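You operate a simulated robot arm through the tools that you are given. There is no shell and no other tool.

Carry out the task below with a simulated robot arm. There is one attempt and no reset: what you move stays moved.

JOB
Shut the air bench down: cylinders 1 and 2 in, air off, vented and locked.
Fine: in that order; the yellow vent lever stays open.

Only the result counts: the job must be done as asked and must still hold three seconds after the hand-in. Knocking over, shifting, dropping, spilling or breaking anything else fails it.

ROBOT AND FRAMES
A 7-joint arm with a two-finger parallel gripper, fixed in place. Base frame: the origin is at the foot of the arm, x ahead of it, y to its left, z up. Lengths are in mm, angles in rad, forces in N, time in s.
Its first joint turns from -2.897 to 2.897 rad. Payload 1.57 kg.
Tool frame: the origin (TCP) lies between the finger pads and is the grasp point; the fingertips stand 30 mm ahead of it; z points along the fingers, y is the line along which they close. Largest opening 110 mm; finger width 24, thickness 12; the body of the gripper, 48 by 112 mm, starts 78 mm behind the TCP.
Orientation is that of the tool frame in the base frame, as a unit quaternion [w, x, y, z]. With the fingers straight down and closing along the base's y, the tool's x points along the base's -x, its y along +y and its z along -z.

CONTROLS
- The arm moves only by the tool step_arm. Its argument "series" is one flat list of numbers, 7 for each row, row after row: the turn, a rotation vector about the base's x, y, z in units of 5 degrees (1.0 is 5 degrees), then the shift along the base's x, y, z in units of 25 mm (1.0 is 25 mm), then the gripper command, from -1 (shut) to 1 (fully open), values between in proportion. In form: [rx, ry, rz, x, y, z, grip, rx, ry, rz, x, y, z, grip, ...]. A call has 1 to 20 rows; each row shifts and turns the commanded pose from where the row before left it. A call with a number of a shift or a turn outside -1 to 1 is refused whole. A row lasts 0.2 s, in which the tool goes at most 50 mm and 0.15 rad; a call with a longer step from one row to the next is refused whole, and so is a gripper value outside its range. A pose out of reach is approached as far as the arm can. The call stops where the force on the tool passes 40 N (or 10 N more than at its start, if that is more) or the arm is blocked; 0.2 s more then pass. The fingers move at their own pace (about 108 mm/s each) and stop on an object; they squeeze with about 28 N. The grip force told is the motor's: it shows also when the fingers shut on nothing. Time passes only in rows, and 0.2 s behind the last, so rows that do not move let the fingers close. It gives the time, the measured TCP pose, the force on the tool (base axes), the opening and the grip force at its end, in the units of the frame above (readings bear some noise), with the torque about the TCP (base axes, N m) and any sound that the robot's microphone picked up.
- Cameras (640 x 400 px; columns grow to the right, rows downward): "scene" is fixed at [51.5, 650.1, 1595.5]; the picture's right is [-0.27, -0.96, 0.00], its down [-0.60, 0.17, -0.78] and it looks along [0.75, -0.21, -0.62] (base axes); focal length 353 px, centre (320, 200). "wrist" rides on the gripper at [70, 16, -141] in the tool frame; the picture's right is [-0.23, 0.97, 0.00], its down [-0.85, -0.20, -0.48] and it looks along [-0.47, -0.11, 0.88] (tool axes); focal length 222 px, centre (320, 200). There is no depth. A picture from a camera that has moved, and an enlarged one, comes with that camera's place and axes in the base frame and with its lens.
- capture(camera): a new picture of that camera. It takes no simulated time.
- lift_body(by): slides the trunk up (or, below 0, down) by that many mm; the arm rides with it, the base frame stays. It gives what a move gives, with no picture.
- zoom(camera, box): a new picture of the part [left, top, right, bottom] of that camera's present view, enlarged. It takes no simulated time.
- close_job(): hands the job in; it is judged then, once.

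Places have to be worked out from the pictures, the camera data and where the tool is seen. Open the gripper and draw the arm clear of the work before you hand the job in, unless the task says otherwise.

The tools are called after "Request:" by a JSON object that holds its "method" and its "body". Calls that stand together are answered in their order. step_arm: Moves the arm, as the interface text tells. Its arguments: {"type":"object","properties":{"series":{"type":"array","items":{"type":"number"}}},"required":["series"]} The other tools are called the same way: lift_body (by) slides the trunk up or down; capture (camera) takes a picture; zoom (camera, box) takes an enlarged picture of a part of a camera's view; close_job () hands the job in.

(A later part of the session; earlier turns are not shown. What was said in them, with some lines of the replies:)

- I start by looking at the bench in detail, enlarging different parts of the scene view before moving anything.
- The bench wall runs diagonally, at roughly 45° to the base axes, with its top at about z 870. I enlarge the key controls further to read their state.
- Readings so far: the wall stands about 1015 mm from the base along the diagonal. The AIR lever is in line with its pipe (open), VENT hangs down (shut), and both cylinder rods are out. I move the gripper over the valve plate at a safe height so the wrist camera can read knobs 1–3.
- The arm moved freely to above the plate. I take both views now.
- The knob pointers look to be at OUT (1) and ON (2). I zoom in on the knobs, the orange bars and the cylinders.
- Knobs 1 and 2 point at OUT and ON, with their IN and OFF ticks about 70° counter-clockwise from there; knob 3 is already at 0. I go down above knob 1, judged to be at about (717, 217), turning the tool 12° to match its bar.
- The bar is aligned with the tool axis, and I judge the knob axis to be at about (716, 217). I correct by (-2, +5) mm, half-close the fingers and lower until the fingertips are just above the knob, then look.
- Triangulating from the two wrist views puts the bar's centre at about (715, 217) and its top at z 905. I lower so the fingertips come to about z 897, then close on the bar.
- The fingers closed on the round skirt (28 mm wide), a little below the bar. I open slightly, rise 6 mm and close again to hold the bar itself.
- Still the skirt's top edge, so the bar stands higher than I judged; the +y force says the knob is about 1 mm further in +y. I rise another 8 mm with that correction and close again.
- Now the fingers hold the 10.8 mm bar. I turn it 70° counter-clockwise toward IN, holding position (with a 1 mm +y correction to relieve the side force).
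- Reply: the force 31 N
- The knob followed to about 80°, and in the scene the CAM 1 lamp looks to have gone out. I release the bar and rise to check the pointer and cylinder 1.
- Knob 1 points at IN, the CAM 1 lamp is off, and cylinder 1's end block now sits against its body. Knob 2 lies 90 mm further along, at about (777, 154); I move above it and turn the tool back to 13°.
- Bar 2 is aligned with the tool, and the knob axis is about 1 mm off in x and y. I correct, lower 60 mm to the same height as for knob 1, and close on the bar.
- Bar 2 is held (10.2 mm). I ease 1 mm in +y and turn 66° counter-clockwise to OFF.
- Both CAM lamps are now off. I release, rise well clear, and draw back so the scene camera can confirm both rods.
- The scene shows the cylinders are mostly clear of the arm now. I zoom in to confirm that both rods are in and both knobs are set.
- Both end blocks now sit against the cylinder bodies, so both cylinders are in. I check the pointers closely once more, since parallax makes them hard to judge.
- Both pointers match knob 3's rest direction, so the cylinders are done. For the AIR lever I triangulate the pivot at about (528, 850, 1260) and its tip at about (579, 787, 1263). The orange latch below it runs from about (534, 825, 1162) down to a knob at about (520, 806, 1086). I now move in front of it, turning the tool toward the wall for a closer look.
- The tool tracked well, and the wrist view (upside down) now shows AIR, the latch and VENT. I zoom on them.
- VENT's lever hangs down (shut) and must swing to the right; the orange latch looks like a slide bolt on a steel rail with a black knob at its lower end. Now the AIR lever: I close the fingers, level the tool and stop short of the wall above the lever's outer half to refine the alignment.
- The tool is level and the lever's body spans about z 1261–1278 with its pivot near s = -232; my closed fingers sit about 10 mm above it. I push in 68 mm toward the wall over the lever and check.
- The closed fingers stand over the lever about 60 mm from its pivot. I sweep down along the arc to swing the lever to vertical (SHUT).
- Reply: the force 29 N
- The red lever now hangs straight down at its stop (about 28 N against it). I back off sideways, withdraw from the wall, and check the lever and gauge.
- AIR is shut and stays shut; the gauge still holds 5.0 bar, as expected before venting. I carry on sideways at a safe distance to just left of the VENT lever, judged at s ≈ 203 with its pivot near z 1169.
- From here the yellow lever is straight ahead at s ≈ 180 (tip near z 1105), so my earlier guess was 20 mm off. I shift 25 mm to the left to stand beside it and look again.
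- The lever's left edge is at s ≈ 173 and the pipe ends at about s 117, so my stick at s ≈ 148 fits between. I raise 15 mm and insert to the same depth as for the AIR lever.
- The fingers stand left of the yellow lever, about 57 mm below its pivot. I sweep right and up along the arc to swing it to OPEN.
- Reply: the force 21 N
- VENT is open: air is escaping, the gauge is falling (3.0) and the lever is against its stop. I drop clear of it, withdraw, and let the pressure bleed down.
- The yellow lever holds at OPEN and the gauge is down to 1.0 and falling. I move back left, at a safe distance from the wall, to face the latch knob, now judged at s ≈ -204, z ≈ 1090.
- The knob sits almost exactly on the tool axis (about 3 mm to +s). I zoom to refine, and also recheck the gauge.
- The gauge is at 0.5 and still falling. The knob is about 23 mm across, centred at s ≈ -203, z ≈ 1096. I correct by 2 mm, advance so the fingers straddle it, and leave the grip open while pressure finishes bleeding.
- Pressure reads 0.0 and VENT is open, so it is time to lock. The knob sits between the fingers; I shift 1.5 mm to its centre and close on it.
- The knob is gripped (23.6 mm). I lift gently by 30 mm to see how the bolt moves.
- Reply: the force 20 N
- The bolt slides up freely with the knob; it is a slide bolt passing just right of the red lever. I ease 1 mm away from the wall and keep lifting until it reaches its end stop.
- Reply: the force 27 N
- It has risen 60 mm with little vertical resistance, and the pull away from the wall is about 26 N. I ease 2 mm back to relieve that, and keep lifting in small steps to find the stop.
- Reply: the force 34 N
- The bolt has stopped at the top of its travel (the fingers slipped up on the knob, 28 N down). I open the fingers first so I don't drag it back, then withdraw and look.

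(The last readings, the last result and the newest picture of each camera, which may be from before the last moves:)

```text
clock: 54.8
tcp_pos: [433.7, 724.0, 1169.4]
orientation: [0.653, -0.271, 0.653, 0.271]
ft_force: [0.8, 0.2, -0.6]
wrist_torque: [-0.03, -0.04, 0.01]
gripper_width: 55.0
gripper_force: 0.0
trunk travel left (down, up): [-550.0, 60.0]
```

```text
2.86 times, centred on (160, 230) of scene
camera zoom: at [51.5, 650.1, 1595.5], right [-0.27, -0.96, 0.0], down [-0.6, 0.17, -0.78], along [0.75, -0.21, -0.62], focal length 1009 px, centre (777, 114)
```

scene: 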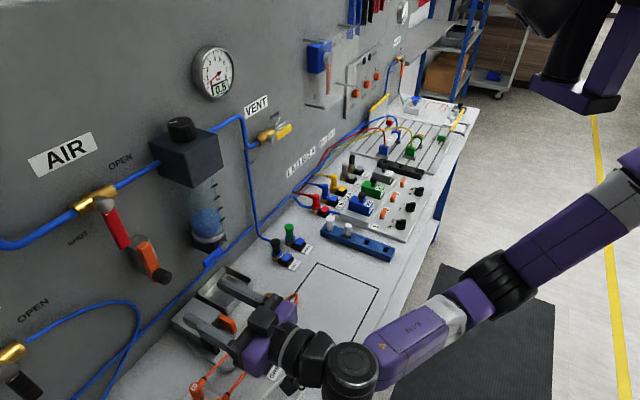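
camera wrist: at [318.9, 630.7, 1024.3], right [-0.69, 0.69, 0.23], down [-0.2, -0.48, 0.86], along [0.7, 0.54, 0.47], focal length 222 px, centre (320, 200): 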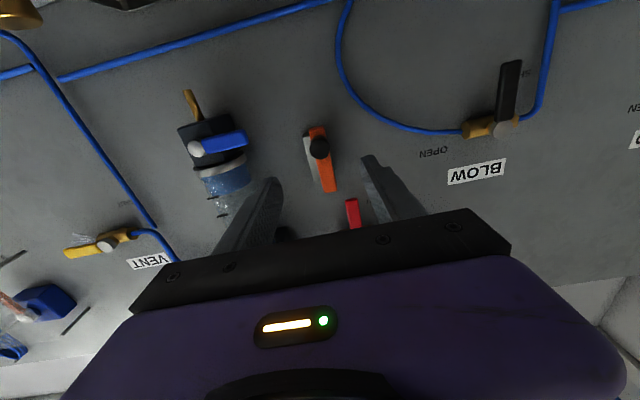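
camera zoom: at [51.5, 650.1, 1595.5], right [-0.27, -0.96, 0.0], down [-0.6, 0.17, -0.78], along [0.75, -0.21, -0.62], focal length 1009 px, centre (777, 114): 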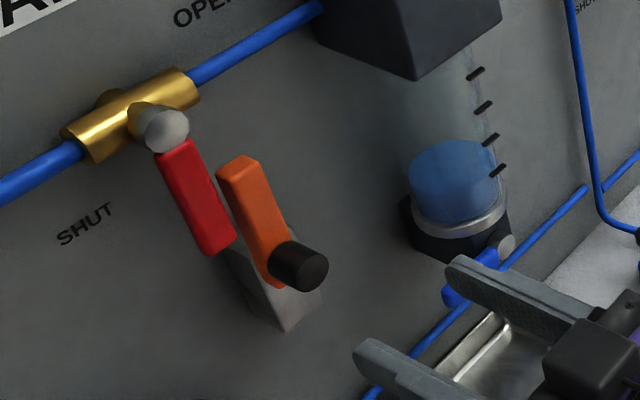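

The bolt stays up beside the red lever, so it is locked. I open the gripper fully and draw the arm well back from the bench for a final check.

Request:
{"method": "step_arm", "body": {"series": [0, 0, 0, -0.7, -0.7, 0, 0.5, 0, 0, 0, -0.7, -0.7, 0.3, 1, 0, 0, 0, -0.5, -0.9, 0.6, 1, 0, 0, 0, -0.4, -0.95, 0.7, 1, 0, 0, 0, -0.4, -0.95, 0.7, 1, 0, 0, 0, -0.4, -0.95, 0.7, 1, 0, 0, 0, -0.4, -0.95, 0.7, 1, 0, 0, 0, -0.4, -0.95, 0.7, 1, 0, 0, 0, -0.2, -0.95, 0.7, 1]}}

Request:
{"method": "capture", "body": {"camera": "scene"}}

Request:
{"method": "zoom", "body": {"camera": "scene", "box": [60, 30, 320, 300]}}

Request:
{"method": "zoom", "body": {"camera": "scene", "box": [320, 90, 460, 250]}}

Request:
{"method": "capture", "body": {"camera": "wrist"}}

```text
clock: 56.8
tcp_pos: [332.3, 522.6, 1296.3]
orientation: [0.653, -0.27, 0.654, 0.269]
ft_force: [-0.2, -0.4, -0.2]
wrist_torque: [0.0, 0.03, -0.01]
gripper_width: 110.1
gripper_force: 0.1
trunk travel left (down, up): [-550.0, 60.0]
```

```text
taken
```

scene: 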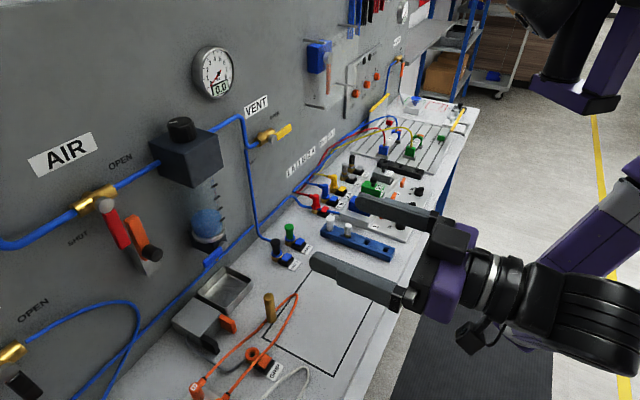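

```text
1.48 times, centred on (190, 165) of scene
camera zoom: at [51.5, 650.1, 1595.5], right [-0.27, -0.96, 0.0], down [-0.6, 0.17, -0.78], along [0.75, -0.21, -0.62], focal length 523 px, centre (513, 252)
```

zoom: 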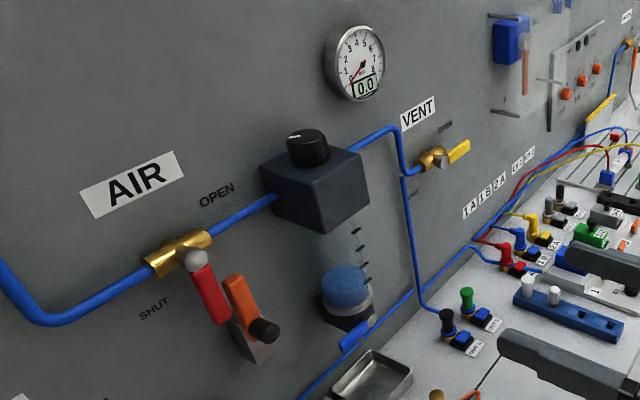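

```text
2.50 times, centred on (390, 170) of scene
camera zoom: at [51.5, 650.1, 1595.5], right [-0.27, -0.96, 0.0], down [-0.6, 0.17, -0.78], along [0.75, -0.21, -0.62], focal length 883 px, centre (145, 275)
```

zoom: 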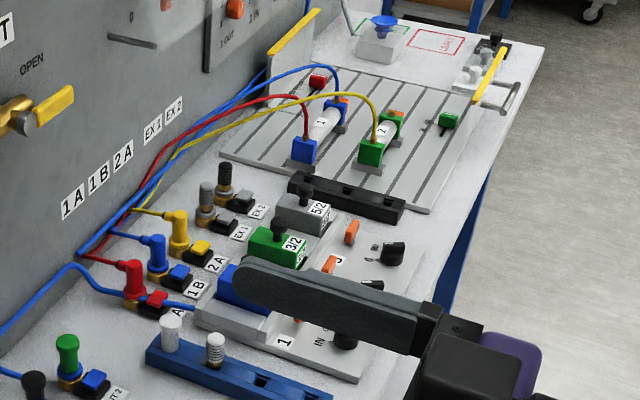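

```text
taken
camera wrist: at [220.8, 432.6, 1227.7], right [-0.69, 0.69, 0.23], down [-0.2, -0.48, 0.86], along [0.7, 0.54, 0.46], focal length 222 px, centre (320, 200)
```

wrist: 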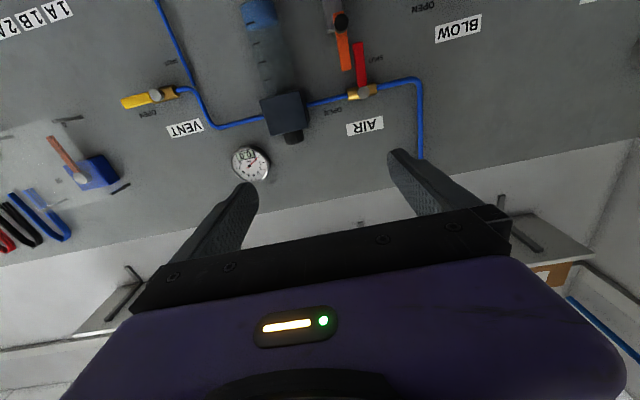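

Everything looks as wanted: gauge 0.0, AIR down, VENT to the right, bolt up, both rods in. I take one last enlarged look at the levers before handing in.

Request:
{"method": "zoom", "body": {"camera": "wrist", "box": [100, 60, 260, 180]}}

Request:
{"method": "zoom", "body": {"camera": "wrist", "box": [300, 0, 440, 110]}}

Request:
{"method": "zoom", "body": {"camera": "scene", "box": [370, 110, 430, 170]}}

```text
3.33 times, centred on (180, 120) of wrist
camera zoom: at [220.8, 432.6, 1227.7], right [-0.69, 0.69, 0.23], down [-0.2, -0.48, 0.86], along [0.7, 0.54, 0.46], focal length 740 px, centre (787, 467)
```

zoom: 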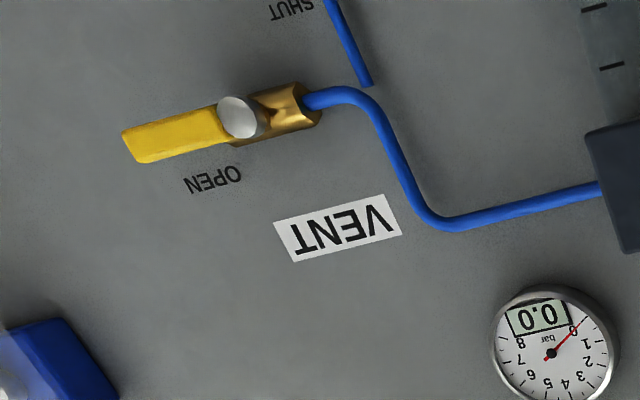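

```text
3.64 times, centred on (370, 55) of wrist
camera zoom: at [220.8, 432.6, 1227.7], right [-0.69, 0.69, 0.23], down [-0.2, -0.48, 0.86], along [0.7, 0.54, 0.46], focal length 808 px, centre (138, 727)
```

zoom: 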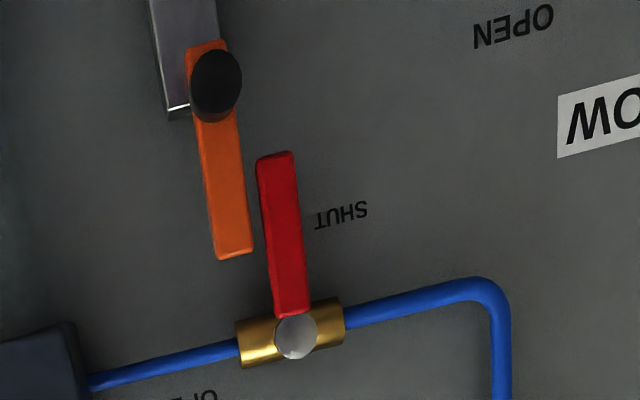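

```text
6.67 times, centred on (400, 140) of scene
camera zoom: at [51.5, 650.1, 1595.5], right [-0.27, -0.96, 0.0], down [-0.6, 0.17, -0.78], along [0.75, -0.21, -0.62], focal length 2354 px, centre (-213, 600)
```

zoom: 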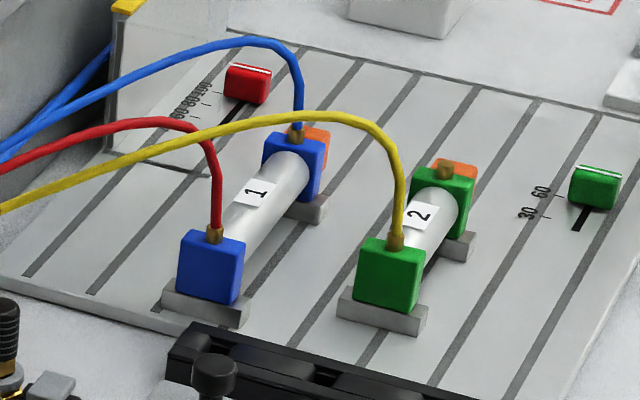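

Cylinders 1 and 2 are in, AIR is shut, VENT is open along its body with 0.0 bar on the gauge, and the bolt is up beside the red lever. The gripper is open and clear, so I hand the job in.

Request:
{"method": "close_job", "body": {}}

```text
The job is handed in.
```

The air bench is shut down and I've handed the job in; the hand-in only confirmed receipt, so I don't know yet how it was judged. I did the steps in the order you asked:

1. **Cylinders:** I turned knob 1 to IN and knob 2 to OFF. Both rods went in, and the CAM 1 and CAM 2 lamps went out.
2. **Air off:** the red AIR lever is down at SHUT, against its stop.
3. **Vented:** the yellow VENT lever is at OPEN and left there. The gauge fell from 5.0 to 0.0 bar.
4. **Locked:** once the gauge read zero, I slid the orange bolt up about 60 mm to its end stop. It sits beside the red lever and blocks it from swinging back to OPEN.

Nothing else looked moved or disturbed in the last pictures. The gripper is open and the arm is drawn back from the bench.
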